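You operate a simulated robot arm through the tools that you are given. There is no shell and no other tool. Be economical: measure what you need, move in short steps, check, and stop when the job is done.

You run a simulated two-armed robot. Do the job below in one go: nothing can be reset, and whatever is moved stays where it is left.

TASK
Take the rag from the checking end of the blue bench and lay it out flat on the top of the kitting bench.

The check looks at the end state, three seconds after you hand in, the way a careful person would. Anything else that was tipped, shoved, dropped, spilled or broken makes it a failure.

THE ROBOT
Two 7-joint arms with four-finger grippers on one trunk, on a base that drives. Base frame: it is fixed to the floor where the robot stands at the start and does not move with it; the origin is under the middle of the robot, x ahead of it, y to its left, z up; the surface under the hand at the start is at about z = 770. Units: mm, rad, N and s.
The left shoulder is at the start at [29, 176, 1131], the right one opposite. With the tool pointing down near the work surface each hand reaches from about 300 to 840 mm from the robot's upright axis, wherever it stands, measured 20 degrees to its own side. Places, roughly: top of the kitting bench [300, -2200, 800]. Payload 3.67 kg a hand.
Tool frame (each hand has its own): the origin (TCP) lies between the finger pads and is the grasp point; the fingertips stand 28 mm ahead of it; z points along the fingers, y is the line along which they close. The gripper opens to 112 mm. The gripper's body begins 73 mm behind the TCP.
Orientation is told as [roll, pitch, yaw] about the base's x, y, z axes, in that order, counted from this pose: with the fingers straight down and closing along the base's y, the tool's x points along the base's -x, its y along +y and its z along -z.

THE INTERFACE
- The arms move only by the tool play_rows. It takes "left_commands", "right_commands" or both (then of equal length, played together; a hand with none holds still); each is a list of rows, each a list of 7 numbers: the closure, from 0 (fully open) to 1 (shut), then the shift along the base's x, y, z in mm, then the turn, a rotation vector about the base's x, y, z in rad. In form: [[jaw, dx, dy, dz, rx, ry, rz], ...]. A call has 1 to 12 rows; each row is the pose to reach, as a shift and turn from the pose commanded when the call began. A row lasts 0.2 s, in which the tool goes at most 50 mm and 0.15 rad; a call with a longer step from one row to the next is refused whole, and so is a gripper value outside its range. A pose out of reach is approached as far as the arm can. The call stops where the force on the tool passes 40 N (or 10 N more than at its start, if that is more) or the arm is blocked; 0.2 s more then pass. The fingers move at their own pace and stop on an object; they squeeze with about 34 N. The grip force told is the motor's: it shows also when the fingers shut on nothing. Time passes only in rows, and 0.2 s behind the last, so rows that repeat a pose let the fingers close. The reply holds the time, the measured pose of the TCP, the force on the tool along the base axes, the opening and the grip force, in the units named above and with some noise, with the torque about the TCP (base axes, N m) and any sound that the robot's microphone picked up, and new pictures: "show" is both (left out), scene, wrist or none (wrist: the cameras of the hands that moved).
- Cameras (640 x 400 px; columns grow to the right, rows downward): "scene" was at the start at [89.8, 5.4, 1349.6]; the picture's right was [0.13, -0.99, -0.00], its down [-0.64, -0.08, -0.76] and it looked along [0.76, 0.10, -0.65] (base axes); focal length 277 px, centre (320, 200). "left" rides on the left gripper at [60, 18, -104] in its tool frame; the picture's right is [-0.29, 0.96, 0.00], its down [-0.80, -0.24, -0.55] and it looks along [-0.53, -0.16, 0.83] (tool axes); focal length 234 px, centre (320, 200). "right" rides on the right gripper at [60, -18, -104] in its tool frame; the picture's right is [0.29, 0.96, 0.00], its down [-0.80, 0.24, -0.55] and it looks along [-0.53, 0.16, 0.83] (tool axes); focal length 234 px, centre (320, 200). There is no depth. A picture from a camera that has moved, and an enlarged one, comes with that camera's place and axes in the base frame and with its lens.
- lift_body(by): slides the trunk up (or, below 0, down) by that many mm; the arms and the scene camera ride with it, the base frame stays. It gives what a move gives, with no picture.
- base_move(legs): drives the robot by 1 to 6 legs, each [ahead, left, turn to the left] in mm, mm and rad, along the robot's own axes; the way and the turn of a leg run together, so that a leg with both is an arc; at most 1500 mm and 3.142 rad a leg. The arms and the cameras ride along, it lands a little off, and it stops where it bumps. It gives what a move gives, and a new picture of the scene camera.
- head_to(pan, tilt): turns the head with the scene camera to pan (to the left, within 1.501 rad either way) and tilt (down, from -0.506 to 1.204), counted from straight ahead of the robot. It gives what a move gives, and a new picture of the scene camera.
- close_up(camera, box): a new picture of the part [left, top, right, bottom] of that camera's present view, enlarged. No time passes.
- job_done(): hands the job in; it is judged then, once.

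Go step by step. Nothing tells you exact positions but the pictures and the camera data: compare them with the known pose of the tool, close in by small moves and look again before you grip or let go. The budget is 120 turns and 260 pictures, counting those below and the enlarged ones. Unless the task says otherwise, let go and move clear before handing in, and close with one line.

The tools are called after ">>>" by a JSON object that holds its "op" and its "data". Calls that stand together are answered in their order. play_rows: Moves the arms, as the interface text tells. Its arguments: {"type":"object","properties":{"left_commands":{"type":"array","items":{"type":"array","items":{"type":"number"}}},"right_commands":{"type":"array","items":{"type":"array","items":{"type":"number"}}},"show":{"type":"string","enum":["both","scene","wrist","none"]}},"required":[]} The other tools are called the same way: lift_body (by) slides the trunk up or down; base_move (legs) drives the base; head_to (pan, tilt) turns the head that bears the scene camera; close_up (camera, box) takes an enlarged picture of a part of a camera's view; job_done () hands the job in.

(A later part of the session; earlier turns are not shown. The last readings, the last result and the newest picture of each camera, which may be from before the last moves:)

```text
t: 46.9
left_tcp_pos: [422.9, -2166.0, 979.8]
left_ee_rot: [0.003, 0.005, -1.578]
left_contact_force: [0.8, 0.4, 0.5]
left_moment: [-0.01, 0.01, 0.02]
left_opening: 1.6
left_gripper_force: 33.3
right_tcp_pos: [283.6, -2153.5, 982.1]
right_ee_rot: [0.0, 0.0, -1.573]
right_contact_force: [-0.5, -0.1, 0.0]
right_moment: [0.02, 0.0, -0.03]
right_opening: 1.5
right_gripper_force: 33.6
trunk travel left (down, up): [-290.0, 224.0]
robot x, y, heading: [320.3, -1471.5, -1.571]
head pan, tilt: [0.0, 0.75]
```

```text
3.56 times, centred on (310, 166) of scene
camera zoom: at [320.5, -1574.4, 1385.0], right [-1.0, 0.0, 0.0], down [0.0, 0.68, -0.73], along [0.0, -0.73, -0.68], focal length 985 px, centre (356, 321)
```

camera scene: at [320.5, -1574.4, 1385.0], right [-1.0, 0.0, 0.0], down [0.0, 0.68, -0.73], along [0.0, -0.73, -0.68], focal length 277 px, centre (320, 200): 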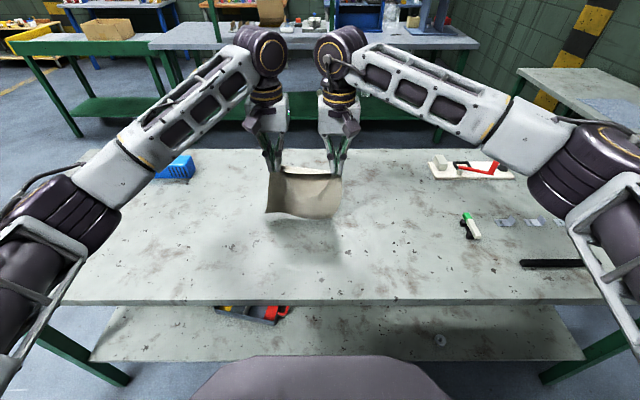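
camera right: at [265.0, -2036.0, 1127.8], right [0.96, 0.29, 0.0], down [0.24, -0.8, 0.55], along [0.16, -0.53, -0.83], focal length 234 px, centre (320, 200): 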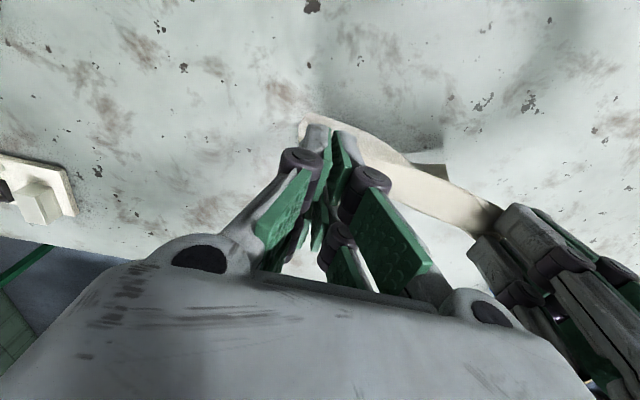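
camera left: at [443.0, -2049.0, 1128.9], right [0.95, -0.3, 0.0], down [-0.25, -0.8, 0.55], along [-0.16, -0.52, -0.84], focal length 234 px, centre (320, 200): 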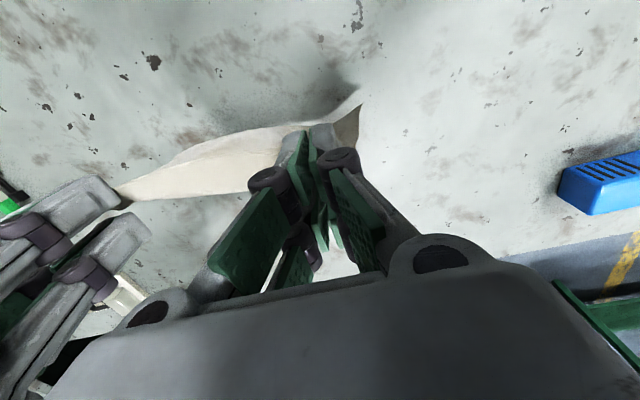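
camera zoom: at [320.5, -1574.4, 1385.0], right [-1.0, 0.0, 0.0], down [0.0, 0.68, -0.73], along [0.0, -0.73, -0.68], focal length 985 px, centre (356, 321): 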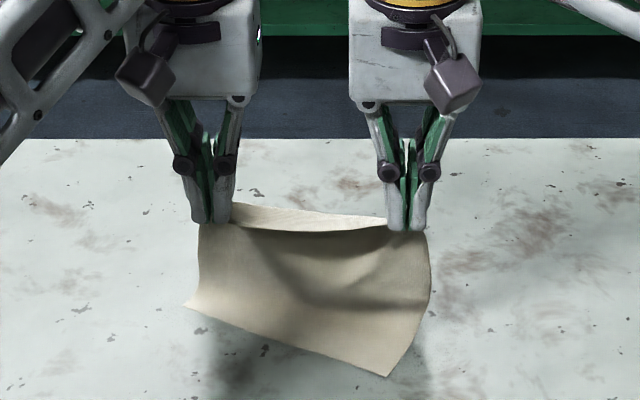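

The bottom corners have touched the bench top, since they stayed put while I lowered. Now I'll pull back towards myself while lowering gradually, so the sheet trails away and lays down.

>>> {"op": "play_rows", "data": {"left_commands": [[1, 0, 20, 0, 0, 0, 0], [1, 0, 45, -2, 0, 0, 0], [1, 0, 70, -10, 0, 0, 0], [1, 0, 90, -22, 0, 0, 0], [1, 0, 108, -38, 0, 0, 0], [1, 0, 124, -56, 0, 0, 0], [1, 0, 138, -75, 0, 0, 0], [1, 0, 138, -75, 0, 0, 0]], "right_commands": [[1, 0, 20, 0, 0, 0, 0], [1, 0, 45, -2, 0, 0, 0], [1, 0, 70, -10, 0, 0, 0], [1, 0, 90, -22, 0, 0, 0], [1, 0, 108, -38, 0, 0, 0], [1, 0, 124, -56, 0, 0, 0], [1, 0, 138, -75, 0, 0, 0], [1, 0, 138, -75, 0, 0, 0]]}}

>>> {"op": "close_up", "data": {"camera": "scene", "box": [220, 130, 400, 242]}}

```text
t: 48.6
left_tcp_pos: [423.0, -2026.7, 901.9]
left_ee_rot: [0.005, 0.006, -1.58]
left_contact_force: [-0.5, 0.0, 1.1]
left_moment: [0.0, 0.02, 0.0]
left_opening: 1.6
left_gripper_force: 33.4
right_tcp_pos: [283.0, -2016.5, 907.3]
right_ee_rot: [-0.001, -0.001, -1.574]
right_contact_force: [0.3, -0.7, -0.4]
right_moment: [0.03, -0.03, 0.01]
right_opening: 1.5
right_gripper_force: 34.2
trunk travel left (down, up): [-290.0, 224.0]
robot x, y, heading: [320.7, -1470.7, -1.573]
head pan, tilt: [0.0, 0.75]
camera scene: at [320.4, -1574.5, 1385.0], right [-1.0, 0.0, 0.0], down [0.0, 0.68, -0.73], along [0.0, -0.73, -0.68], focal length 277 px, centre (320, 200)
camera right: at [264.2, -1957.5, 1010.0], right [0.96, 0.28, 0.0], down [0.24, -0.8, 0.55], along [0.16, -0.53, -0.83], focal length 234 px, centre (320, 200)
camera left: at [442.2, -1968.7, 1006.5], right [0.95, -0.3, 0.0], down [-0.25, -0.8, 0.55], along [-0.16, -0.52, -0.84], focal length 234 px, centre (320, 200)
```

scene: 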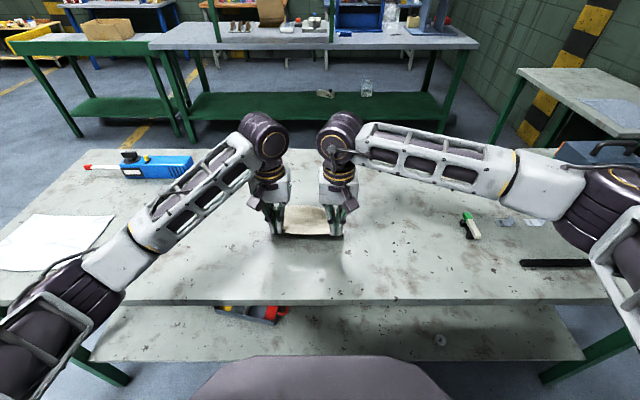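
right: 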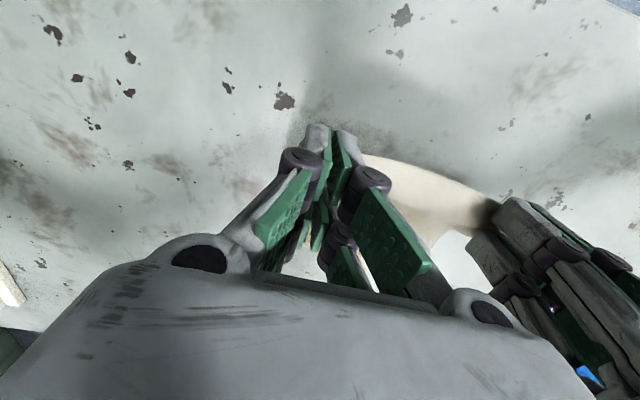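
left: 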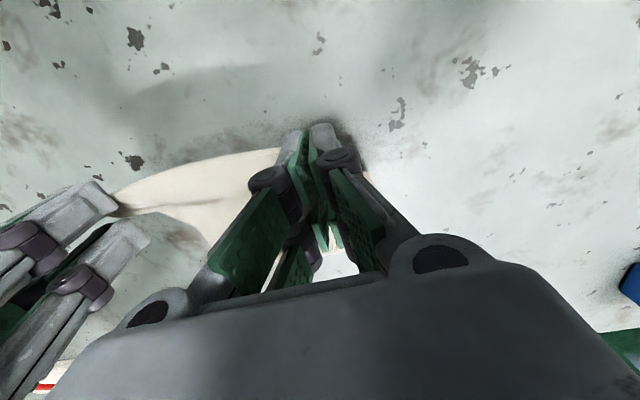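

```text
3.56 times, centred on (310, 186) of scene
camera zoom: at [320.4, -1574.5, 1385.0], right [-1.0, 0.0, 0.0], down [0.0, 0.68, -0.73], along [0.0, -0.73, -0.68], focal length 985 px, centre (356, 250)
```

zoom: 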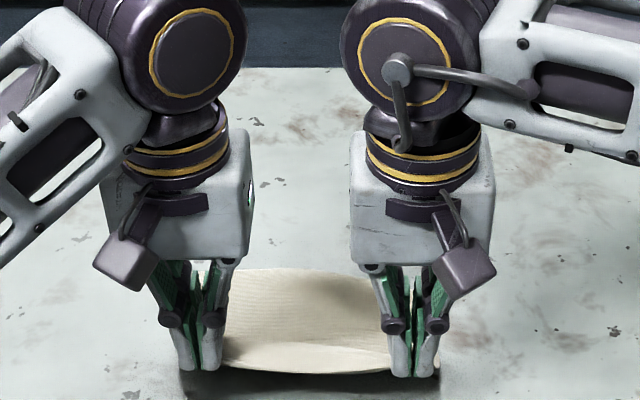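

It is laying away from me as planned. I'll continue back and down to just above the top, spreading the hands slightly.

>>> {"op": "play_rows", "data": {"left_commands": [[1, 0, 17, -20, 0, 0, 0], [1, 1, 32, -38, 0, 0, 0], [1, 2, 46, -56, 0, 0, 0], [1, 3, 58, -72, 0, 0, 0], [1, 4, 68, -84, 0, 0, 0], [1, 4, 74, -90, 0, 0, 0], [1, 4, 74, -90, 0, 0, 0]], "right_commands": [[1, 0, 17, -23, 0, 0, 0], [1, -1, 32, -42, 0, 0, 0], [1, -2, 46, -60, 0, 0, 0], [1, -3, 58, -76, 0, 0, 0], [1, -4, 68, -89, 0, 0, 0], [1, -4, 74, -95, 0, 0, 0], [1, -4, 74, -95, 0, 0, 0]]}}

>>> {"op": "close_up", "data": {"camera": "scene", "box": [220, 150, 400, 262]}}

```text
t: 49.9
left_tcp_pos: [426.0, -1961.5, 826.8]
left_ee_rot: [-0.006, -0.012, -1.58]
left_contact_force: [-2.5, 2.3, 15.1]
left_moment: [0.07, 0.11, -0.01]
left_opening: 1.6
left_gripper_force: 33.0
right_tcp_pos: [281.5, -1951.5, 825.4]
right_ee_rot: [0.011, -0.019, -1.575]
right_contact_force: [1.4, 3.5, 16.1]
right_moment: [0.23, -0.01, -0.01]
right_opening: 1.4
right_gripper_force: 33.5
trunk travel left (down, up): [-290.0, 224.0]
robot x, y, heading: [323.9, -1472.3, -1.575]
head pan, tilt: [0.0, 0.75]
stopped in row 6 (right hand): the force on the tool passed its limit at 47 N (the readings are from after the stop); the commanded pose is now the measured one
camera scene: at [320.4, -1572.7, 1385.3], right [-1.0, 0.0, 0.0], down [0.0, 0.68, -0.73], along [0.0, -0.73, -0.68], focal length 277 px, centre (320, 200)
camera right: at [262.4, -1891.5, 928.5], right [0.96, 0.28, 0.0], down [0.23, -0.79, 0.57], along [0.17, -0.55, -0.82], focal length 234 px, centre (320, 200)
camera left: at [445.5, -1902.0, 930.5], right [0.95, -0.3, 0.0], down [-0.24, -0.79, 0.56], along [-0.17, -0.54, -0.83], focal length 234 px, centre (320, 200)
```

scene: 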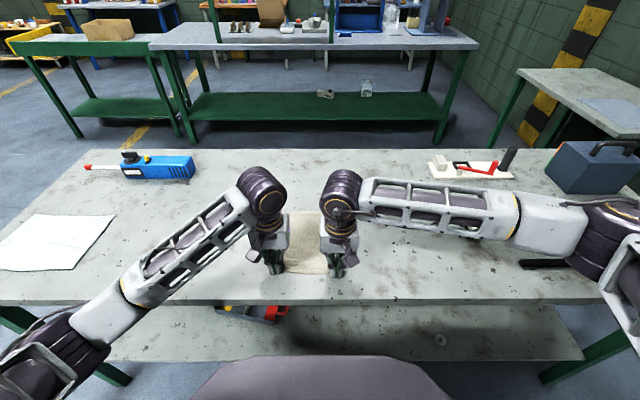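
right: 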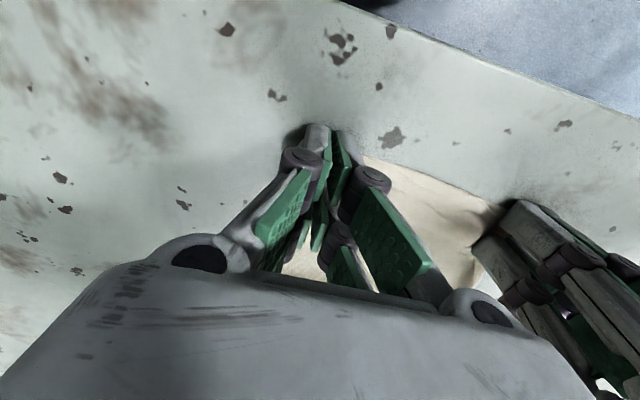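
left: 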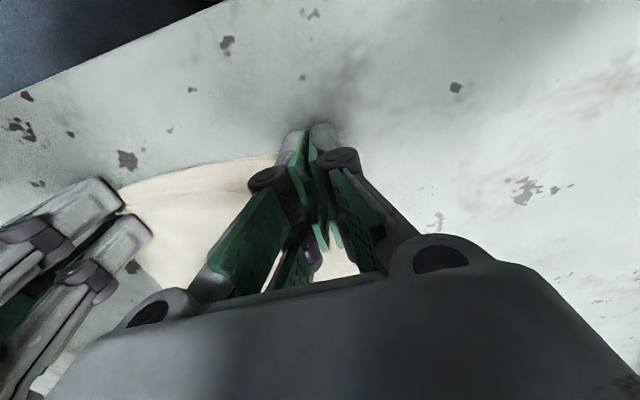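

```text
3.56 times, centred on (310, 206) of scene
camera zoom: at [320.4, -1572.7, 1385.3], right [-1.0, 0.0, 0.0], down [0.0, 0.68, -0.73], along [0.0, -0.73, -0.68], focal length 985 px, centre (356, 179)
```

zoom: 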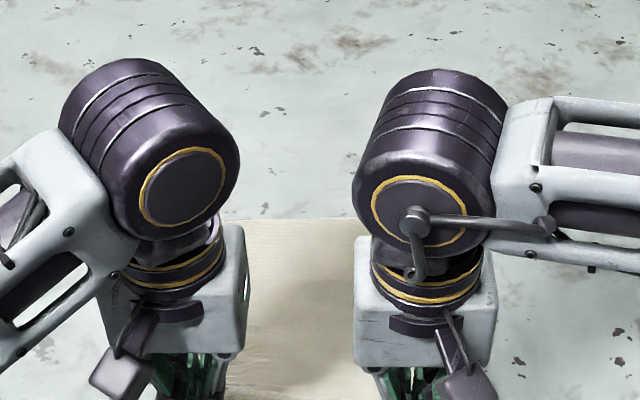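

The hands are on the bench top at z≈798, with light contact and the rag flat beyond them. I'll ease up, drag back 12 mm to straighten it, then open the fingers.

>>> {"op": "play_rows", "data": {"left_commands": [[1, 0, 0, 1, 0, 0, 0], [1, 2, 6, 1, 0, 0, 0], [1, 2, 12, 1, 0, 0, 0], [1, 2, 12, 1, 0, 0, 0], [0.85, 2, 12, 1, 0, 0, 0], [0.7, 2, 12, 1, 0, 0, 0], [0.6, 2, 12, 1, 0, 0, 0], [0.6, 2, 12, 1, 0, 0, 0]], "right_commands": [[1, 0, 0, 1, 0, 0, 0], [1, -2, 6, 1, 0, 0, 0], [1, -2, 12, 1, 0, 0, 0], [1, -2, 12, 1, 0, 0, 0], [0.85, -2, 12, 1, 0, 0, 0], [0.7, -2, 12, 1, 0, 0, 0], [0.6, -2, 12, 1, 0, 0, 0], [0.6, -2, 12, 1, 0, 0, 0]]}}

```text
t: 51.7
left_tcp_pos: [427.7, -1950.2, 825.5]
left_ee_rot: [-0.002, -0.009, -1.579]
left_contact_force: [1.0, -0.7, 9.8]
left_moment: [-0.01, 0.02, -0.03]
left_opening: 46.7
left_gripper_force: 0.0
right_tcp_pos: [277.2, -1938.2, 826.3]
right_ee_rot: [0.004, -0.015, -1.577]
right_contact_force: [-9.6, 6.7, 25.8]
right_moment: [0.65, 0.7, 0.09]
right_opening: 42.6
right_gripper_force: 9.9
trunk travel left (down, up): [-290.0, 224.0]
robot x, y, heading: [320.7, -1472.8, -1.571]
head pan, tilt: [0.0, 0.75]
camera scene: at [320.4, -1571.9, 1385.2], right [-1.0, 0.0, 0.0], down [0.0, 0.68, -0.73], along [0.0, -0.73, -0.68], focal length 277 px, centre (320, 200)
camera right: at [259.8, -1877.3, 927.6], right [0.96, 0.28, 0.0], down [0.23, -0.79, 0.57], along [0.16, -0.54, -0.82], focal length 234 px, centre (320, 200)
camera left: at [447.7, -1889.4, 929.7], right [0.96, -0.3, 0.0], down [-0.25, -0.79, 0.56], along [-0.17, -0.54, -0.83], focal length 234 px, centre (320, 200)
```

scene: 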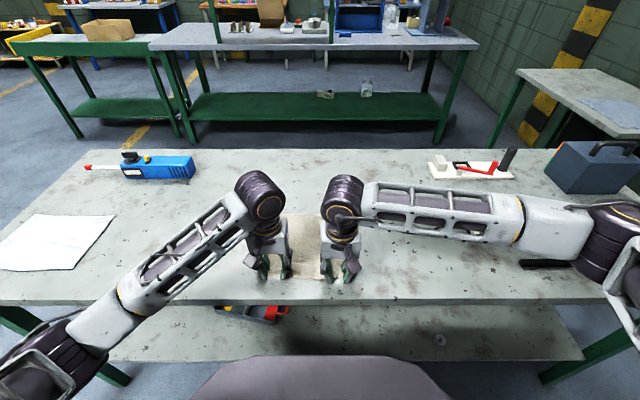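
right: 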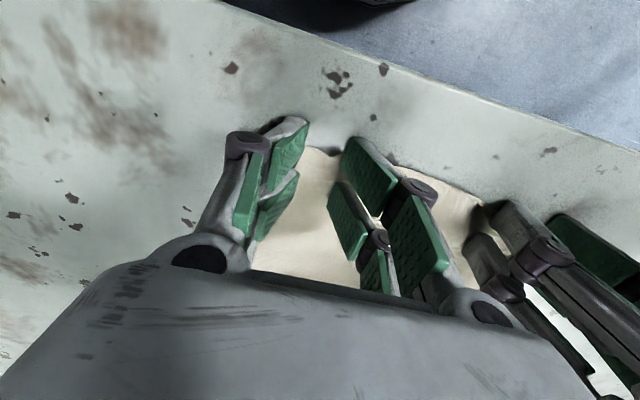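
left: 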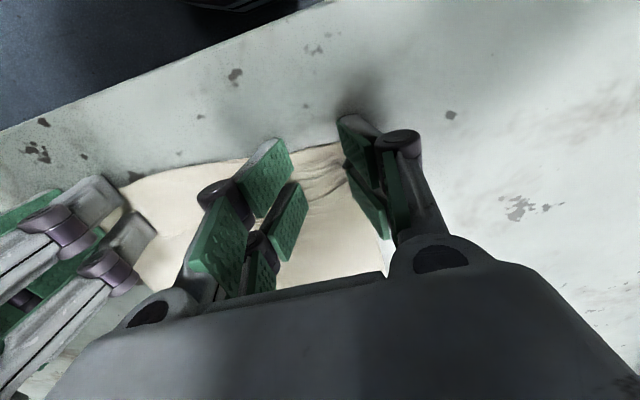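

The fingers have opened and spread the cloth nearly flat. I'll lift both hands straight up and clear, then inspect.

>>> {"op": "play_rows", "data": {"left_commands": [[0.6, 0, 0, 5, 0, 0, 0], [0.6, 0, 0, 15, 0, 0, 0], [0.6, 0, 0, 45, 0, 0, 0], [0.6, 0, 0, 85, 0, 0, 0], [0.6, 25, 0, 125, 0, 0, 0], [0.6, 60, 0, 150, 0, 0, 0], [0.6, 100, 0, 170, 0, 0, 0], [0.6, 140, 0, 180, 0, 0, 0], [0.6, 140, 0, 180, 0, 0, 0]], "right_commands": [[0.6, 0, 0, 5, 0, 0, 0], [0.6, 0, 0, 15, 0, 0, 0], [0.6, 0, 0, 45, 0, 0, 0], [0.6, 0, 0, 85, 0, 0, 0], [0.6, -25, 0, 125, 0, 0, 0], [0.6, -60, 0, 150, 0, 0, 0], [0.6, -100, 0, 170, 0, 0, 0], [0.6, -140, 0, 180, 0, 0, 0], [0.6, -140, 0, 180, 0, 0, 0]]}}

>>> {"op": "close_up", "data": {"camera": "scene", "box": [220, 190, 400, 302]}}

```text
t: 53.7
left_tcp_pos: [570.1, -1950.6, 1006.4]
left_ee_rot: [-0.003, -0.006, -1.578]
left_contact_force: [-0.4, -0.2, -0.2]
left_moment: [0.02, 0.02, -0.01]
left_opening: 44.7
left_gripper_force: 0.1
right_tcp_pos: [137.7, -1943.6, 1005.6]
right_ee_rot: [0.008, -0.013, -1.574]
right_contact_force: [0.3, -0.6, 0.0]
right_moment: [0.0, 0.0, 0.0]
right_opening: 44.7
right_gripper_force: 0.1
trunk travel left (down, up): [-290.0, 224.0]
robot x, y, heading: [324.6, -1470.8, -1.575]
head pan, tilt: [0.0, 0.75]
camera scene: at [320.7, -1575.7, 1384.9], right [-1.0, 0.0, 0.0], down [0.0, 0.68, -0.73], along [0.0, -0.73, -0.68], focal length 277 px, centre (320, 200)
camera right: at [118.7, -1883.2, 1107.2], right [0.96, 0.28, 0.0], down [0.23, -0.79, 0.57], along [0.16, -0.54, -0.82], focal length 234 px, centre (320, 200)
camera left: at [589.3, -1891.5, 1109.6], right [0.95, -0.3, 0.0], down [-0.24, -0.79, 0.56], along [-0.17, -0.53, -0.83], focal length 234 px, centre (320, 200)
```

scene: 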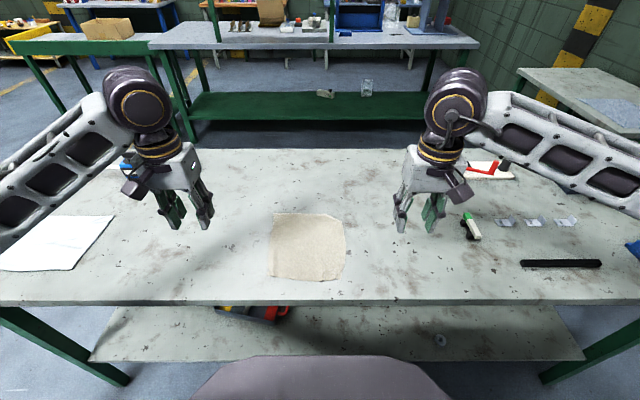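
right: 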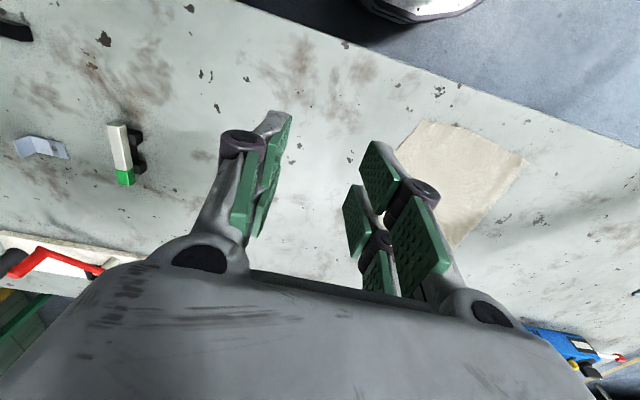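
left: 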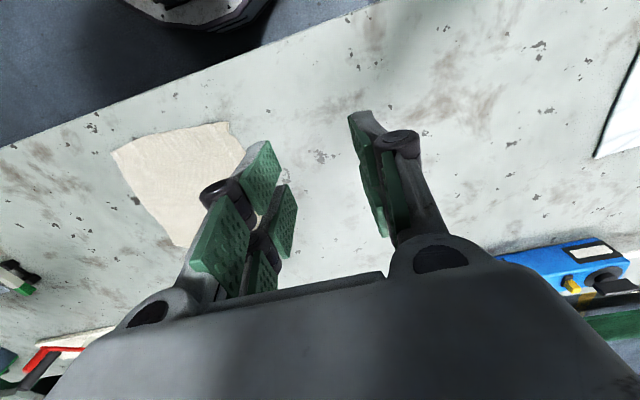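

```text
3.56 times, centred on (310, 246) of scene
camera zoom: at [320.7, -1575.7, 1384.9], right [-1.0, 0.0, 0.0], down [0.0, 0.68, -0.73], along [0.0, -0.73, -0.68], focal length 985 px, centre (356, 36)
```

zoom: 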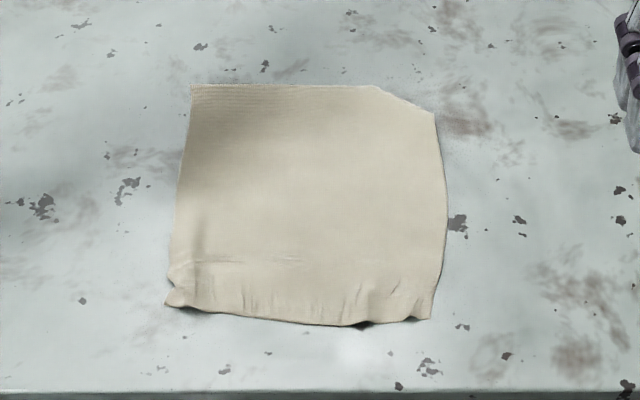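

The rag lies nearly flat, but its far-right corner, near (258,-2130), looks tucked under. I'll bring the right hand over that area to look, and clear the left hand slightly.

>>> {"op": "play_rows", "data": {"right_commands": [[0.6, 27, -25, 0, 0, 0, -0.1], [0.65, 55, -51, 0, 0, 0, -0.2], [0.68, 82, -77, -10, 0, 0, -0.3], [0.7, 110, -102, -30, 0, 0, -0.4], [0.7, 137, -128, -50, 0, 0, -0.5], [0.7, 165, -153, -70, 0, 0, -0.58], [0.7, 165, -153, -105, 0, 0, -0.58], [0.7, 165, -153, -105, 0, 0, -0.58]]}}

>>> {"op": "close_up", "data": {"camera": "scene", "box": [220, 190, 400, 302]}}

>>> {"op": "close_up", "data": {"camera": "left", "box": [60, 90, 320, 252]}}

```text
t: 55.5
left_tcp_pos: [570.9, -1950.5, 1005.1]
left_ee_rot: [-0.004, -0.006, -1.58]
left_contact_force: [-0.1, -0.1, 0.3]
left_moment: [0.02, 0.01, -0.01]
left_opening: 44.9
left_gripper_force: 0.1
right_tcp_pos: [304.1, -2094.2, 900.2]
right_ee_rot: [0.008, -0.015, -2.155]
right_contact_force: [0.7, -0.1, -0.8]
right_moment: [-0.04, 0.02, 0.0]
right_opening: 33.6
right_gripper_force: 0.0
trunk travel left (down, up): [-290.0, 224.0]
robot x, y, heading: [322.8, -1469.1, -1.572]
head pan, tilt: [0.0, 0.75]
camera scene: at [321.2, -1574.4, 1385.1], right [-1.0, 0.0, 0.0], down [0.0, 0.68, -0.73], along [0.0, -0.73, -0.68], focal length 277 px, centre (320, 200)
camera right: at [322.3, -2032.9, 1002.1], right [0.96, -0.29, 0.0], down [-0.24, -0.79, 0.57], along [-0.16, -0.55, -0.82], focal length 234 px, centre (320, 200)
```

scene: 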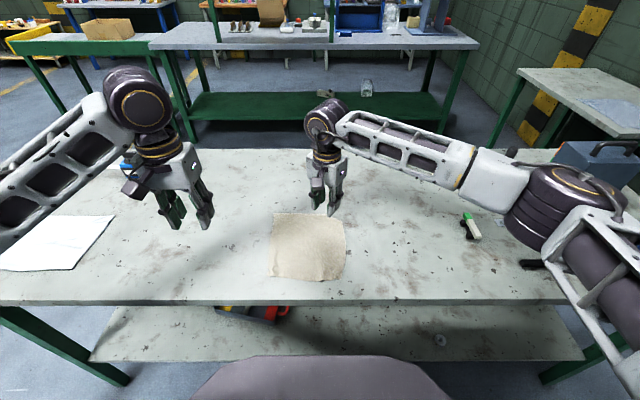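
right: 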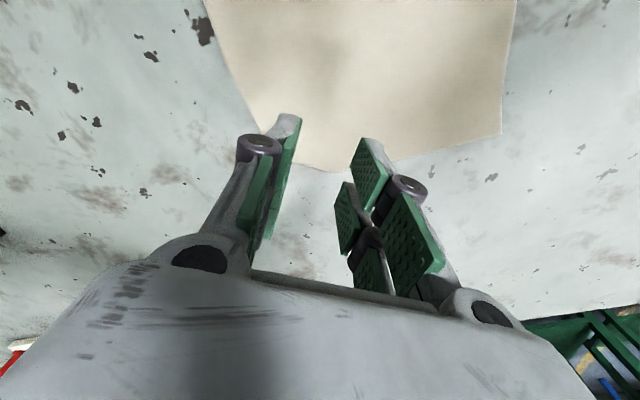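

```text
3.56 times, centred on (310, 246) of scene
camera zoom: at [321.2, -1574.4, 1385.1], right [-1.0, 0.0, 0.0], down [0.0, 0.68, -0.73], along [0.0, -0.73, -0.68], focal length 985 px, centre (356, 36)
```

zoom: 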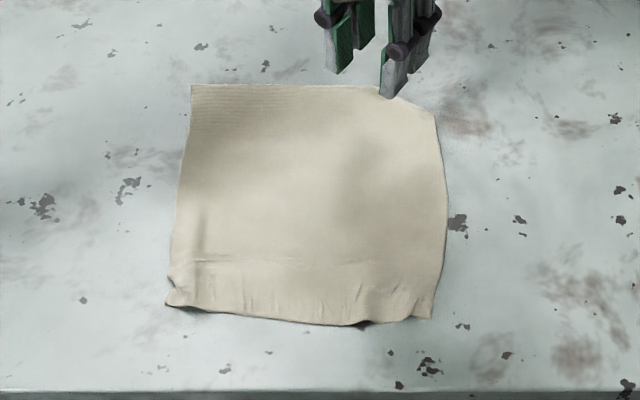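

```text
2.46 times, centred on (190, 171) of left
camera zoom: at [589.3, -1890.5, 1109.8], right [0.96, -0.3, 0.0], down [-0.24, -0.79, 0.56], along [-0.17, -0.54, -0.83], focal length 576 px, centre (640, 271)
```

zoom: 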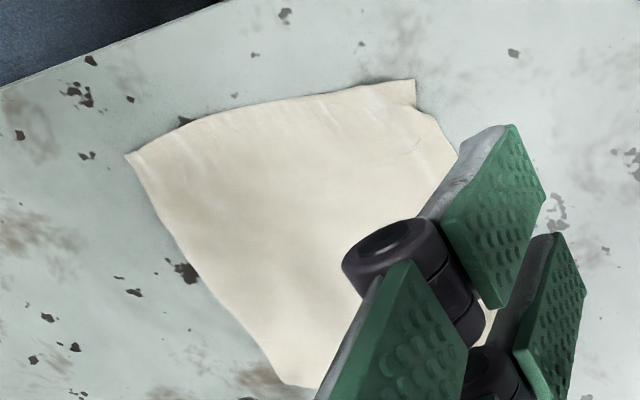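

The corner is tucked under along a crease from about (257,-2112) to (301,-2142). I'll pinch the cloth just inside the crease and lift a little so the corner can drop open. First I'll lower to contact.

>>> {"op": "play_rows", "data": {"right_commands": [[0.7, 0, 0, -40, 0, 0, 0], [0.7, 0, 0, -65, 0, 0, 0], [0.7, 0, 0, -72, 0, 0, 0], [0.7, 0, 0, -75, 0, 0, 0], [0.7, 0, 0, -77, 0, 0, 0], [0.7, 0, 0, -77, 0, 0, 0]], "show": "none"}}

```text
t: 56.9
left_tcp_pos: [570.6, -1951.6, 1006.0]
left_ee_rot: [-0.004, -0.007, -1.579]
left_contact_force: [0.6, -0.9, -0.5]
left_moment: [0.06, 0.02, 0.04]
left_opening: 44.7
left_gripper_force: 0.0
right_tcp_pos: [304.8, -2096.6, 827.3]
right_ee_rot: [0.014, -0.016, -2.156]
right_contact_force: [-1.5, 0.7, 11.6]
right_moment: [0.2, 0.04, 0.04]
right_opening: 5.5
right_gripper_force: 5.4
trunk travel left (down, up): [-290.0, 224.0]
robot x, y, heading: [321.0, -1469.5, -1.57]
head pan, tilt: [0.0, 0.75]
stopped in row 6 (right hand): the force on the tool passed its limit at 42 N (the readings are from after the stop); the commanded pose is now the measured one
```

The jaw reads only 5.5 mm open, which I didn't expect. I'll look before doing anything else.

>>> {"op": "close_up", "data": {"camera": "scene", "box": [220, 190, 400, 302]}}

>>> {"op": "close_up", "data": {"camera": "right", "box": [160, 0, 560, 250]}}

```text
3.56 times, centred on (310, 246) of scene
camera zoom: at [320.6, -1575.1, 1384.8], right [-1.0, 0.0, 0.0], down [0.0, 0.68, -0.73], along [0.0, -0.73, -0.68], focal length 985 px, centre (356, 36)
```

zoom: 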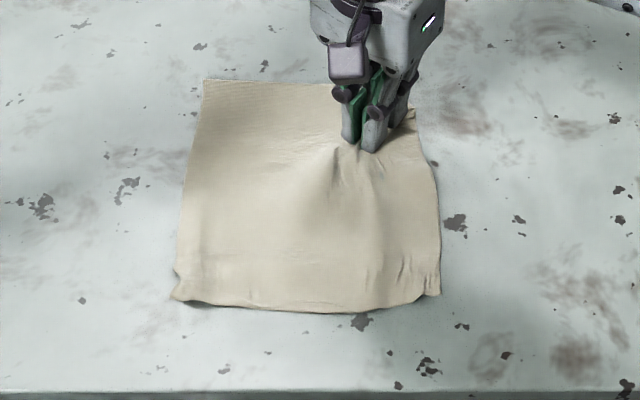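

```text
1.60 times, centred on (360, 125) of right
camera zoom: at [321.8, -2034.7, 929.0], right [0.96, -0.29, 0.01], down [-0.24, -0.78, 0.57], along [-0.16, -0.55, -0.82], focal length 375 px, centre (256, 320)
```

zoom: 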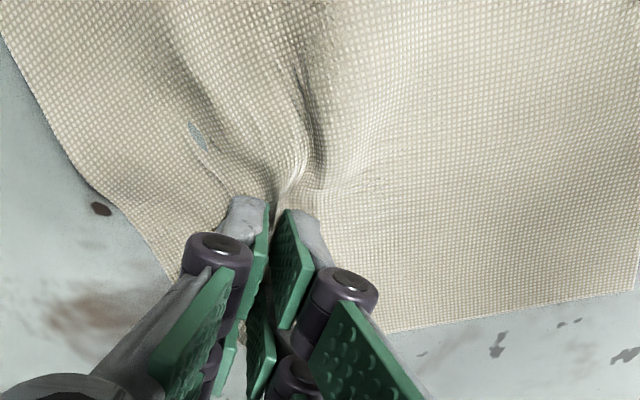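

The fingers closed in and already pinched the cloth where I wanted. I'll shut them and lift about 60 mm.

>>> {"op": "play_rows", "data": {"right_commands": [[1, 0, 0, 0, 0, 0, 0], [1, 0, 0, 1, 0, 0, 0], [1, 0, 0, 15, 0, 0, 0], [1, 0, 0, 35, 0, 0, 0], [1, 0, 0, 60, 0, 0, 0], [1, 0, 0, 60, 0, 0, 0], [1, 0, 0, 60, 0, 0, 0]], "show": "none"}}

>>> {"op": "close_up", "data": {"camera": "scene", "box": [220, 190, 400, 302]}}

>>> {"op": "close_up", "data": {"camera": "right", "box": [120, 0, 600, 300]}}

>>> {"op": "close_up", "data": {"camera": "left", "box": [60, 90, 320, 252]}}

```text
t: 58.5
left_tcp_pos: [569.7, -1951.0, 1005.6]
left_ee_rot: [-0.002, -0.008, -1.58]
left_contact_force: [0.1, -0.1, 0.0]
left_moment: [-0.01, 0.01, 0.03]
left_opening: 45.0
left_gripper_force: 0.1
right_tcp_pos: [303.5, -2095.2, 886.7]
right_ee_rot: [0.012, -0.018, -2.157]
right_contact_force: [0.6, -0.7, -4.8]
right_moment: [0.03, 0.03, 0.01]
right_opening: 3.7
right_gripper_force: 29.6
trunk travel left (down, up): [-290.0, 224.0]
robot x, y, heading: [320.2, -1471.4, -1.575]
head pan, tilt: [0.0, 0.75]
```

```text
3.56 times, centred on (310, 246) of scene
camera zoom: at [320.6, -1574.4, 1385.0], right [-1.0, 0.0, 0.0], down [0.0, 0.68, -0.73], along [0.0, -0.73, -0.68], focal length 985 px, centre (356, 36)
```

zoom: 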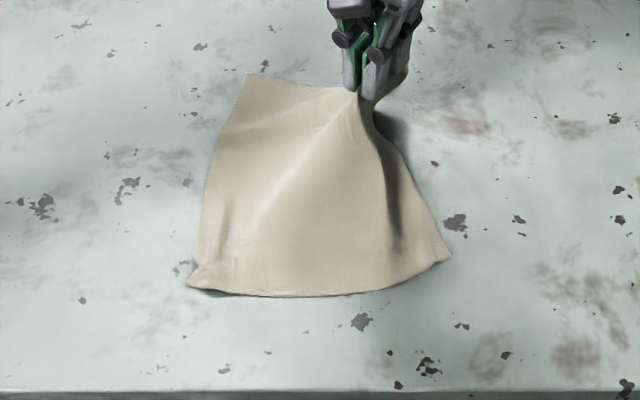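

```text
1.33 times, centred on (360, 150) of right
camera zoom: at [321.6, -2033.8, 987.8], right [0.96, -0.29, 0.01], down [-0.24, -0.78, 0.57], along [-0.16, -0.55, -0.82], focal length 312 px, centre (267, 267)
```

zoom: 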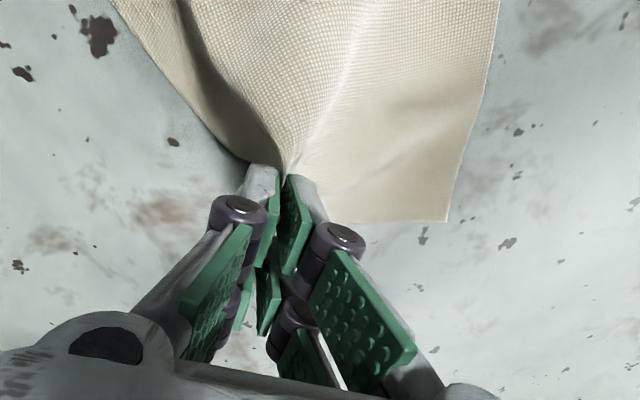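

```text
2.46 times, centred on (190, 171) of left
camera zoom: at [588.6, -1890.6, 1109.9], right [0.96, -0.3, 0.0], down [-0.25, -0.79, 0.56], along [-0.17, -0.54, -0.83], focal length 576 px, centre (640, 271)
```

zoom: 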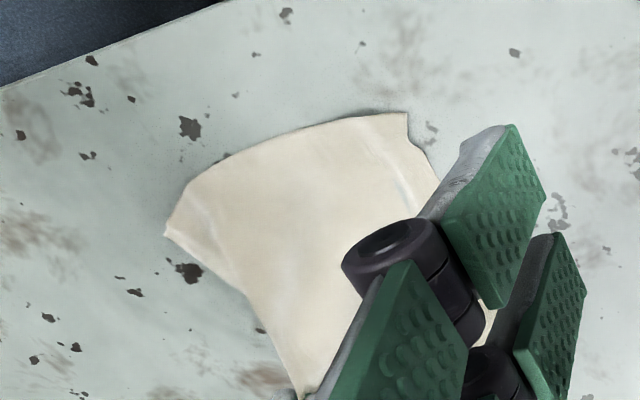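

The cloth came up and the tucked corner should hang free. I'll lift a bit more so it drops open, then lower while moving inward so the tip trails outward.

>>> {"op": "play_rows", "data": {"right_commands": [[1, 0, 0, 20, 0, 0, 0], [1, 0, 0, 40, 0, 0, 0], [1, 0, 0, 40, 0, 0, 0], [1, 0, 0, 40, 0, 0, 0], [1, 0, 0, 40, 0, 0, 0]], "show": "none"}}

>>> {"op": "close_up", "data": {"camera": "scene", "box": [220, 170, 400, 282]}}

```text
t: 59.7
left_tcp_pos: [570.3, -1951.2, 1004.2]
left_ee_rot: [-0.004, -0.007, -1.581]
left_contact_force: [0.2, 0.9, -0.1]
left_moment: [-0.02, -0.03, -0.03]
left_opening: 45.1
left_gripper_force: 0.2
right_tcp_pos: [303.2, -2094.5, 927.8]
right_ee_rot: [0.012, -0.018, -2.157]
right_contact_force: [0.5, -0.8, -1.1]
right_moment: [-0.05, -0.08, 0.04]
right_opening: 0.9
right_gripper_force: 30.8
trunk travel left (down, up): [-290.0, 224.0]
robot x, y, heading: [325.2, -1470.8, -1.576]
head pan, tilt: [0.0, 0.75]
```

```text
3.56 times, centred on (310, 226) of scene
camera zoom: at [320.6, -1574.6, 1385.0], right [-1.0, 0.0, 0.0], down [0.0, 0.68, -0.73], along [0.0, -0.73, -0.68], focal length 985 px, centre (356, 108)
```

zoom: 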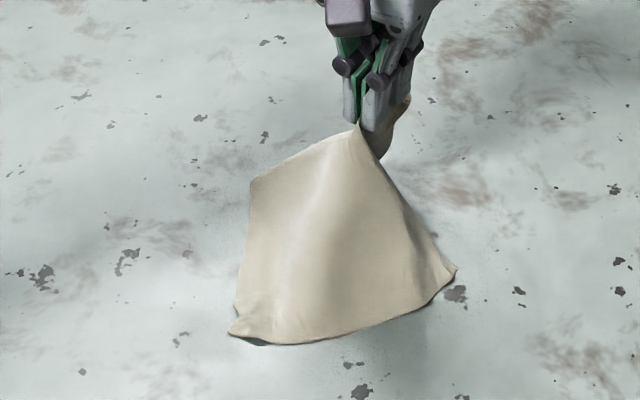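

The corner now seems to stick out freely behind the fingers. I'll lower straight down, release and look. Any slack can be pulled out afterwards from the near side.

>>> {"op": "play_rows", "data": {"right_commands": [[1, 0, 0, -25, 0, 0, 0], [1, 2, 3, -50, 0, 0, 0], [1, 5, 7, -75, 0, 0, 0], [1, 8, 12, -92, 0, 0, 0], [1, 8, 12, -98, 0, 0, 0], [1, 8, 12, -98, 0, 0, 0]], "show": "none"}}

>>> {"op": "close_up", "data": {"camera": "scene", "box": [220, 170, 400, 282]}}

>>> {"op": "close_up", "data": {"camera": "right", "box": [120, 0, 600, 300]}}

```text
t: 61.1
left_tcp_pos: [569.9, -1950.1, 1006.5]
left_ee_rot: [-0.003, -0.007, -1.58]
left_contact_force: [0.1, -0.6, -0.4]
left_moment: [0.05, 0.0, 0.0]
left_opening: 44.8
left_gripper_force: 0.1
right_tcp_pos: [311.9, -2082.2, 828.8]
right_ee_rot: [0.011, -0.018, -2.156]
right_contact_force: [0.6, 1.7, 7.5]
right_moment: [0.05, -0.11, -0.01]
right_opening: 1.5
right_gripper_force: 31.3
trunk travel left (down, up): [-290.0, 224.0]
robot x, y, heading: [322.2, -1474.6, -1.575]
head pan, tilt: [0.0, 0.75]
```

```text
3.56 times, centred on (310, 226) of scene
camera zoom: at [320.7, -1574.3, 1385.1], right [-1.0, 0.0, 0.0], down [0.0, 0.68, -0.73], along [0.0, -0.73, -0.68], focal length 985 px, centre (356, 108)
```

zoom: 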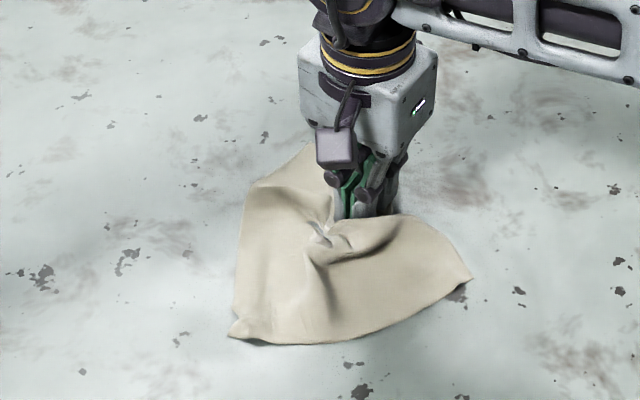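

```text
1.33 times, centred on (360, 150) of right
camera zoom: at [329.3, -2020.9, 930.5], right [0.96, -0.29, 0.01], down [-0.24, -0.78, 0.57], along [-0.16, -0.55, -0.82], focal length 312 px, centre (267, 267)
```

zoom: 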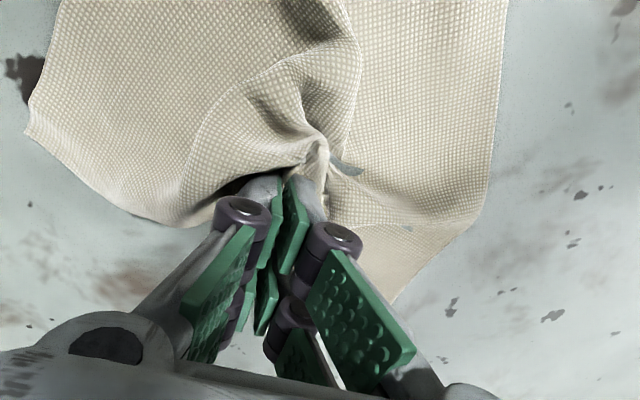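

It's crumpled around the pinch. I'll release, lift away and look at the corner's state.

>>> {"op": "play_rows", "data": {"right_commands": [[0.9, 0, 0, 1, 0, 0, 0], [0.75, 0, 0, 1, 0, 0, 0], [0.6, 0, 0, 1, 0, 0, 0], [0.6, 0, 0, 20, 0, 0, 0], [0.6, 0, 0, 60, 0, 0, 0], [0.6, 0, 0, 100, 0, 0, 0], [0.6, -40, 10, 120, 0, 0, 0.1], [0.6, -80, 30, 130, 0, 0, 0.2], [0.6, -120, 50, 140, 0, 0, 0.3], [0.6, -160, 70, 150, 0, 0, 0.4], [0.6, -180, 90, 160, 0, 0, 0.5], [0.6, -180, 90, 160, 0, 0, 0.58]], "show": "none"}}

>>> {"op": "close_up", "data": {"camera": "scene", "box": [220, 170, 400, 282]}}

```text
t: 63.7
left_tcp_pos: [568.5, -1950.3, 1005.8]
left_ee_rot: [-0.004, -0.006, -1.579]
left_contact_force: [0.0, -0.6, 0.6]
left_moment: [0.04, -0.02, 0.0]
left_opening: 44.8
left_gripper_force: 0.1
right_tcp_pos: [131.4, -1992.6, 987.1]
right_ee_rot: [0.012, -0.018, -1.577]
right_contact_force: [0.4, 0.6, 0.4]
right_moment: [0.04, 0.01, -0.01]
right_opening: 44.7
right_gripper_force: 0.0
trunk travel left (down, up): [-290.0, 224.0]
robot x, y, heading: [318.9, -1471.2, -1.574]
head pan, tilt: [0.0, 0.75]
```

```text
3.56 times, centred on (310, 226) of scene
camera zoom: at [320.7, -1575.3, 1385.0], right [-1.0, 0.0, 0.0], down [0.0, 0.68, -0.73], along [0.0, -0.73, -0.68], focal length 985 px, centre (356, 108)
```

zoom: 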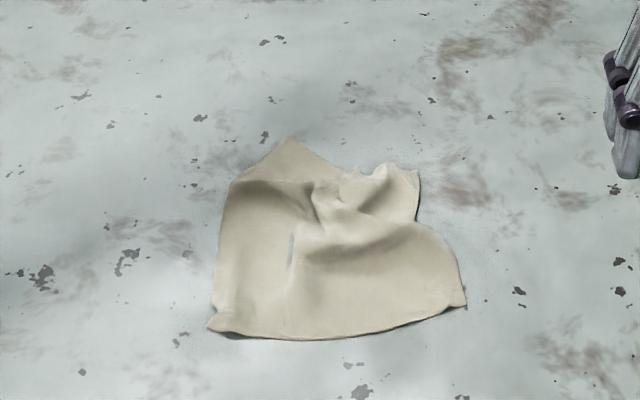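

The far-right corner is out again, though the cloth is rumpled. I'll pick it up by the near corners, at about (423,-1976) and (242,-2000), and lay it again with the hands moving back as it touches down.

>>> {"op": "play_rows", "data": {"left_commands": [[0.6, -33, -9, 0, 0, 0, 0], [0.65, -66, -18, -10, 0, 0, 0], [0.72, -99, -27, -40, 0, 0, 0], [0.72, -132, -36, -75, 0, 0, 0], [0.72, -164, -43, -106, 0, 0, 0], [0.72, -164, -43, -106, 0, 0, 0]], "right_commands": [[0.6, 26, -4, 0, 0, 0, 0], [0.65, 53, -8, -10, 0, 0, 0], [0.72, 80, -12, -35, 0, 0, 0], [0.72, 106, -16, -60, 0, 0, 0], [0.72, 133, -19, -87, 0, 0, 0], [0.72, 133, -19, -87, 0, 0, 0]]}}

```text
t: 65.1
left_tcp_pos: [405.6, -1993.3, 902.0]
left_ee_rot: [-0.004, -0.007, -1.579]
left_contact_force: [0.1, -0.1, -0.7]
left_moment: [-0.01, 0.01, 0.0]
left_opening: 31.6
left_gripper_force: 0.0
right_tcp_pos: [265.1, -2012.6, 902.9]
right_ee_rot: [0.013, -0.016, -1.575]
right_contact_force: [-0.3, 0.0, 0.2]
right_moment: [-0.01, -0.01, -0.01]
right_opening: 31.5
right_gripper_force: 0.0
trunk travel left (down, up): [-290.0, 224.0]
robot x, y, heading: [321.6, -1470.3, -1.574]
head pan, tilt: [0.0, 0.75]
camera scene: at [320.5, -1574.0, 1385.1], right [-1.0, 0.0, 0.0], down [0.0, 0.68, -0.73], along [0.0, -0.73, -0.68], focal length 277 px, centre (320, 200)
camera right: at [245.9, -1951.7, 1003.5], right [0.96, 0.28, 0.01], down [0.23, -0.79, 0.57], along [0.17, -0.55, -0.82], focal length 234 px, centre (320, 200)
camera left: at [423.6, -1932.9, 1006.2], right [0.96, -0.3, 0.0], down [-0.25, -0.79, 0.56], along [-0.17, -0.54, -0.83], focal length 234 px, centre (320, 200)
```

scene: 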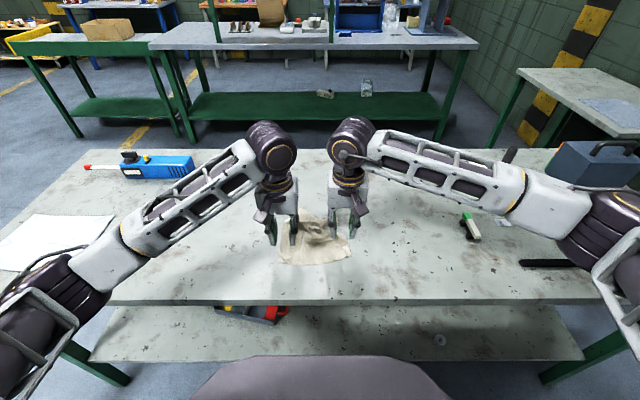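
right: 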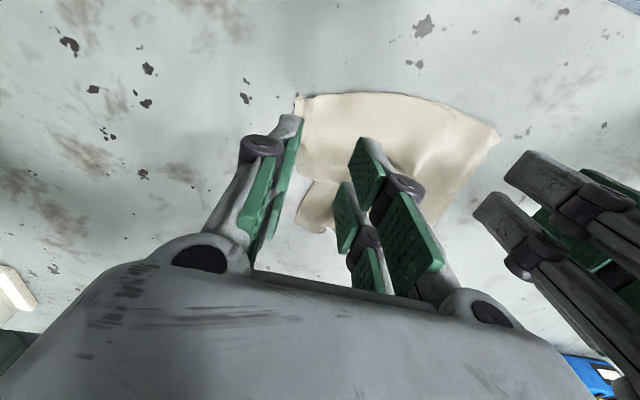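
left: 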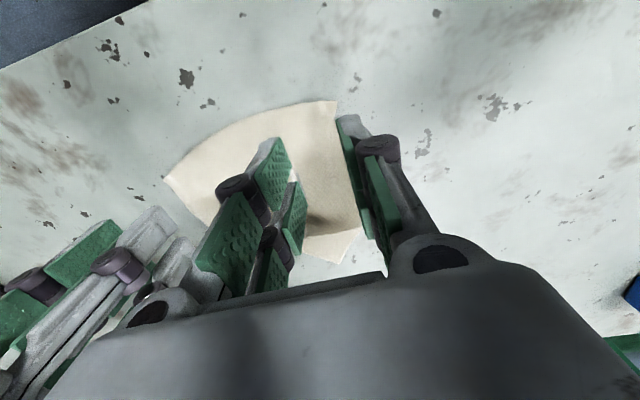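

The corners match what I planned. I'll lower, press lightly and close.

>>> {"op": "play_rows", "data": {"left_commands": [[0.72, 0, 0, -40, 0, 0, 0], [0.72, 0, 0, -65, 0, 0, 0], [0.72, 0, 0, -72, 0, 0, 0], [0.72, 0, 0, -75, 0, 0, 0], [0.72, 0, 0, -76, 0, 0, 0], [0.85, 0, 0, -76, 0, 0, 0], [1, 0, 0, -76, 0, 0, 0], [1, 0, 0, -76, 0, 0, 0], [1, 0, 0, -76, 0, 0, 0]], "right_commands": [[0.72, 0, 0, -40, 0, 0, 0], [0.72, 0, 0, -65, 0, 0, 0], [0.72, 0, 0, -73, 0, 0, 0], [0.72, 0, 0, -76, 0, 0, 0], [0.72, 0, 0, -77, 0, 0, 0], [0.85, 0, 0, -77, 0, 0, 0], [1, 0, 0, -77, 0, 0, 0], [1, 0, 0, -77, 0, 0, 0], [1, 0, 0, -77, 0, 0, 0]], "show": "wrist"}}

```text
t: 67.1
left_tcp_pos: [405.8, -1990.9, 827.8]
left_ee_rot: [-0.004, -0.011, -1.58]
left_contact_force: [-14.7, -2.5, 28.7]
left_moment: [0.47, 0.96, 0.29]
left_opening: 2.9
left_gripper_force: 36.6
right_tcp_pos: [267.0, -2009.6, 827.3]
right_ee_rot: [0.016, -0.02, -1.577]
right_contact_force: [14.1, 0.1, 26.2]
right_moment: [0.53, -0.57, -0.16]
right_opening: 2.4
right_gripper_force: 35.0
trunk travel left (down, up): [-290.0, 224.0]
robot x, y, heading: [320.7, -1474.0, -1.575]
head pan, tilt: [0.0, 0.75]
camera right: at [245.8, -1948.0, 928.5], right [0.96, 0.28, 0.01], down [0.23, -0.79, 0.58], along [0.17, -0.55, -0.82], focal length 234 px, centre (320, 200)
camera left: at [424.4, -1930.6, 930.3], right [0.95, -0.3, 0.0], down [-0.24, -0.79, 0.56], along [-0.17, -0.54, -0.83], focal length 234 px, centre (320, 200)
```

right: 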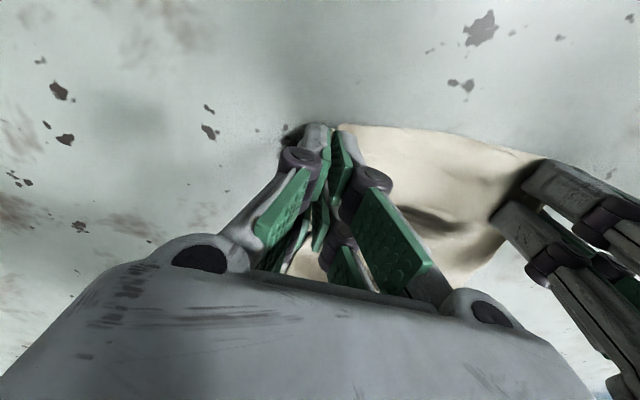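
left: 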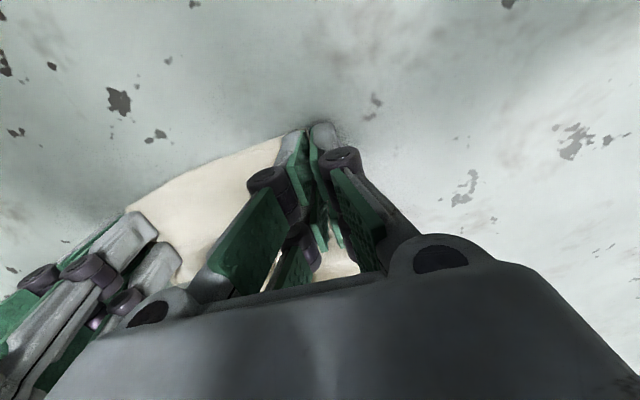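

Both corners are held. I'll lift, moving forward and squaring up the skew.

>>> {"op": "play_rows", "data": {"left_commands": [[1, -1, 0, 30, 0, 0, 0], [1, -2, 0, 70, 0, 0, 0], [1, -2, 0, 110, 0, 0, 0], [1, -2, -20, 150, 0, 0, 0], [1, -2, -60, 180, 0, 0, 0], [1, -2, -100, 205, 0, 0, 0], [1, -2, -140, 225, 0, 0, 0], [1, -2, -180, 235, 0, 0, 0], [1, -2, -200, 235, 0, 0, 0], [1, -2, -200, 235, 0, 0, 0], [1, -2, -200, 235, 0, 0, 0]], "right_commands": [[1, 1, 0, 30, 0, 0, 0], [1, 2, 0, 70, 0, 0, 0], [1, 2, 0, 110, 0, 0, 0], [1, 2, -15, 150, 0, 0, 0], [1, 2, -48, 180, 0, 0, 0], [1, 2, -85, 205, 0, 0, 0], [1, 2, -122, 225, 0, 0, 0], [1, 2, -161, 235, 0, 0, 0], [1, 2, -181, 235, 0, 0, 0], [1, 2, -181, 235, 0, 0, 0], [1, 2, -181, 235, 0, 0, 0]], "show": "none"}}

>>> {"op": "close_up", "data": {"camera": "scene", "box": [220, 90, 400, 202]}}

```text
t: 69.5
left_tcp_pos: [401.9, -2193.3, 1058.4]
left_ee_rot: [-0.004, -0.006, -1.58]
left_contact_force: [-0.6, -0.4, -4.6]
left_moment: [0.01, 0.02, -0.02]
left_opening: 3.2
left_gripper_force: 28.8
right_tcp_pos: [267.3, -2190.6, 1060.0]
right_ee_rot: [0.011, -0.019, -1.576]
right_contact_force: [-0.1, 0.4, -0.5]
right_moment: [-0.05, -0.01, -0.02]
right_opening: 2.0
right_gripper_force: 32.0
trunk travel left (down, up): [-290.0, 224.0]
robot x, y, heading: [321.6, -1470.7, -1.576]
head pan, tilt: [0.0, 0.75]
```

```text
3.56 times, centred on (310, 146) of scene
camera zoom: at [320.6, -1574.8, 1385.0], right [-1.0, 0.0, 0.0], down [0.0, 0.68, -0.73], along [0.0, -0.73, -0.68], focal length 985 px, centre (356, 392)
```

zoom: 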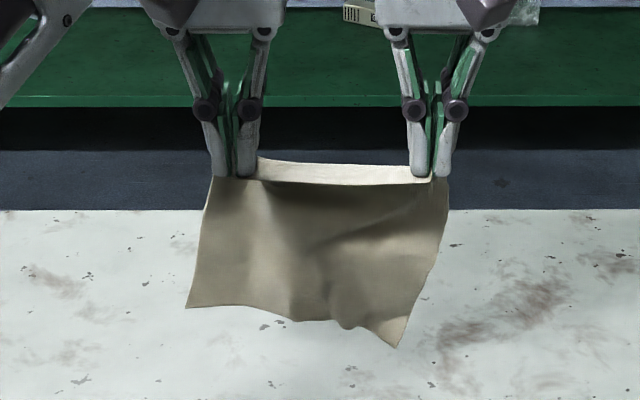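

The sheet hangs with its far-right corner curling slightly towards me. I'll use a forward swing and then move back while lowering, so the bottom edge touches down already trailing away.

>>> {"op": "play_rows", "data": {"left_commands": [[1, 0, 40, -10, 0, 0, 0], [1, 0, 80, -20, 0, 0, 0], [1, 0, 80, -25, 0, 0, 0], [1, 0, 80, -25, 0, 0, 0], [1, 0, 33, -25, 0, 0, 0], [1, 0, -15, -25, 0, 0, 0], [1, 0, 10, -40, 0, 0, 0], [1, 0, 50, -65, 0, 0, 0], [1, 0, 92, -85, 0, 0, 0], [1, 0, 132, -106, 0, 0, 0], [1, 0, 165, -132, 0, 0, 0], [1, 0, 190, -160, 0, 0, 0]], "right_commands": [[1, 0, 40, -10, 0, 0, 0], [1, 0, 80, -20, 0, 0, 0], [1, 0, 80, -25, 0, 0, 0], [1, 0, 80, -25, 0, 0, 0], [1, 0, 33, -25, 0, 0, 0], [1, 0, -15, -25, 0, 0, 0], [1, 0, 10, -40, 0, 0, 0], [1, 0, 50, -65, 0, 0, 0], [1, 0, 92, -85, 0, 0, 0], [1, 0, 132, -106, 0, 0, 0], [1, 0, 165, -132, 0, 0, 0], [1, 0, 190, -160, 0, 0, 0]], "show": "none"}}

>>> {"op": "close_up", "data": {"camera": "scene", "box": [220, 150, 400, 262]}}

>>> {"op": "close_up", "data": {"camera": "right", "box": [120, 0, 600, 300]}}

```text
t: 72.1
left_tcp_pos: [401.4, -2005.5, 897.1]
left_ee_rot: [-0.003, -0.008, -1.579]
left_contact_force: [-0.8, 0.2, -0.9]
left_moment: [0.03, 0.02, 0.02]
left_opening: 3.4
left_gripper_force: 36.5
right_tcp_pos: [267.0, -2002.9, 900.4]
right_ee_rot: [0.015, -0.019, -1.577]
right_contact_force: [-0.7, -0.1, 2.1]
right_moment: [0.05, 0.04, -0.01]
right_opening: 1.4
right_gripper_force: 29.4
trunk travel left (down, up): [-290.0, 224.0]
robot x, y, heading: [321.4, -1468.6, -1.577]
head pan, tilt: [0.0, 0.75]
```

```text
3.56 times, centred on (310, 206) of scene
camera zoom: at [320.4, -1574.1, 1385.1], right [-1.0, 0.0, 0.0], down [0.0, 0.68, -0.73], along [0.0, -0.73, -0.68], focal length 985 px, centre (356, 179)
```

zoom: 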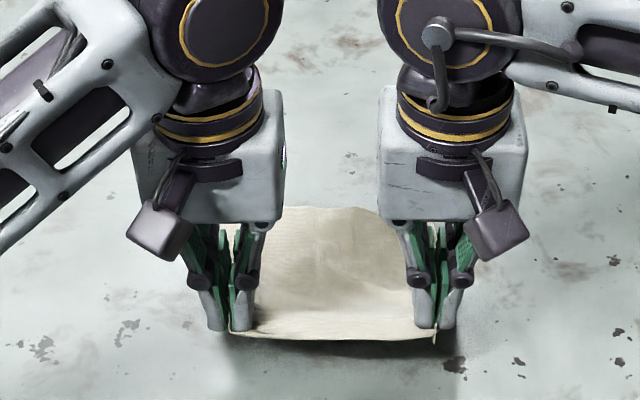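

```text
1.33 times, centred on (360, 150) of right
camera zoom: at [247.8, -1942.1, 1001.5], right [0.96, 0.28, 0.01], down [0.23, -0.79, 0.57], along [0.17, -0.55, -0.82], focal length 312 px, centre (267, 267)
```

zoom: 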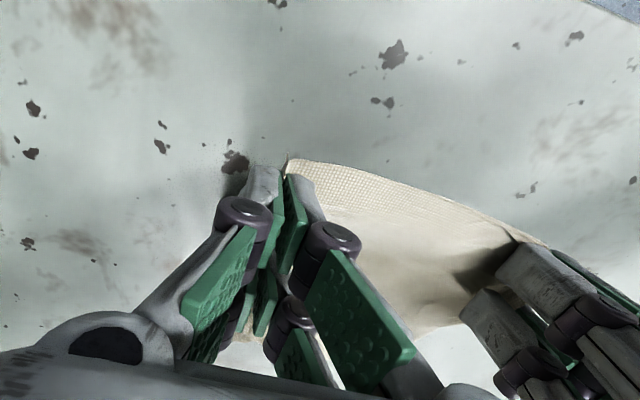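

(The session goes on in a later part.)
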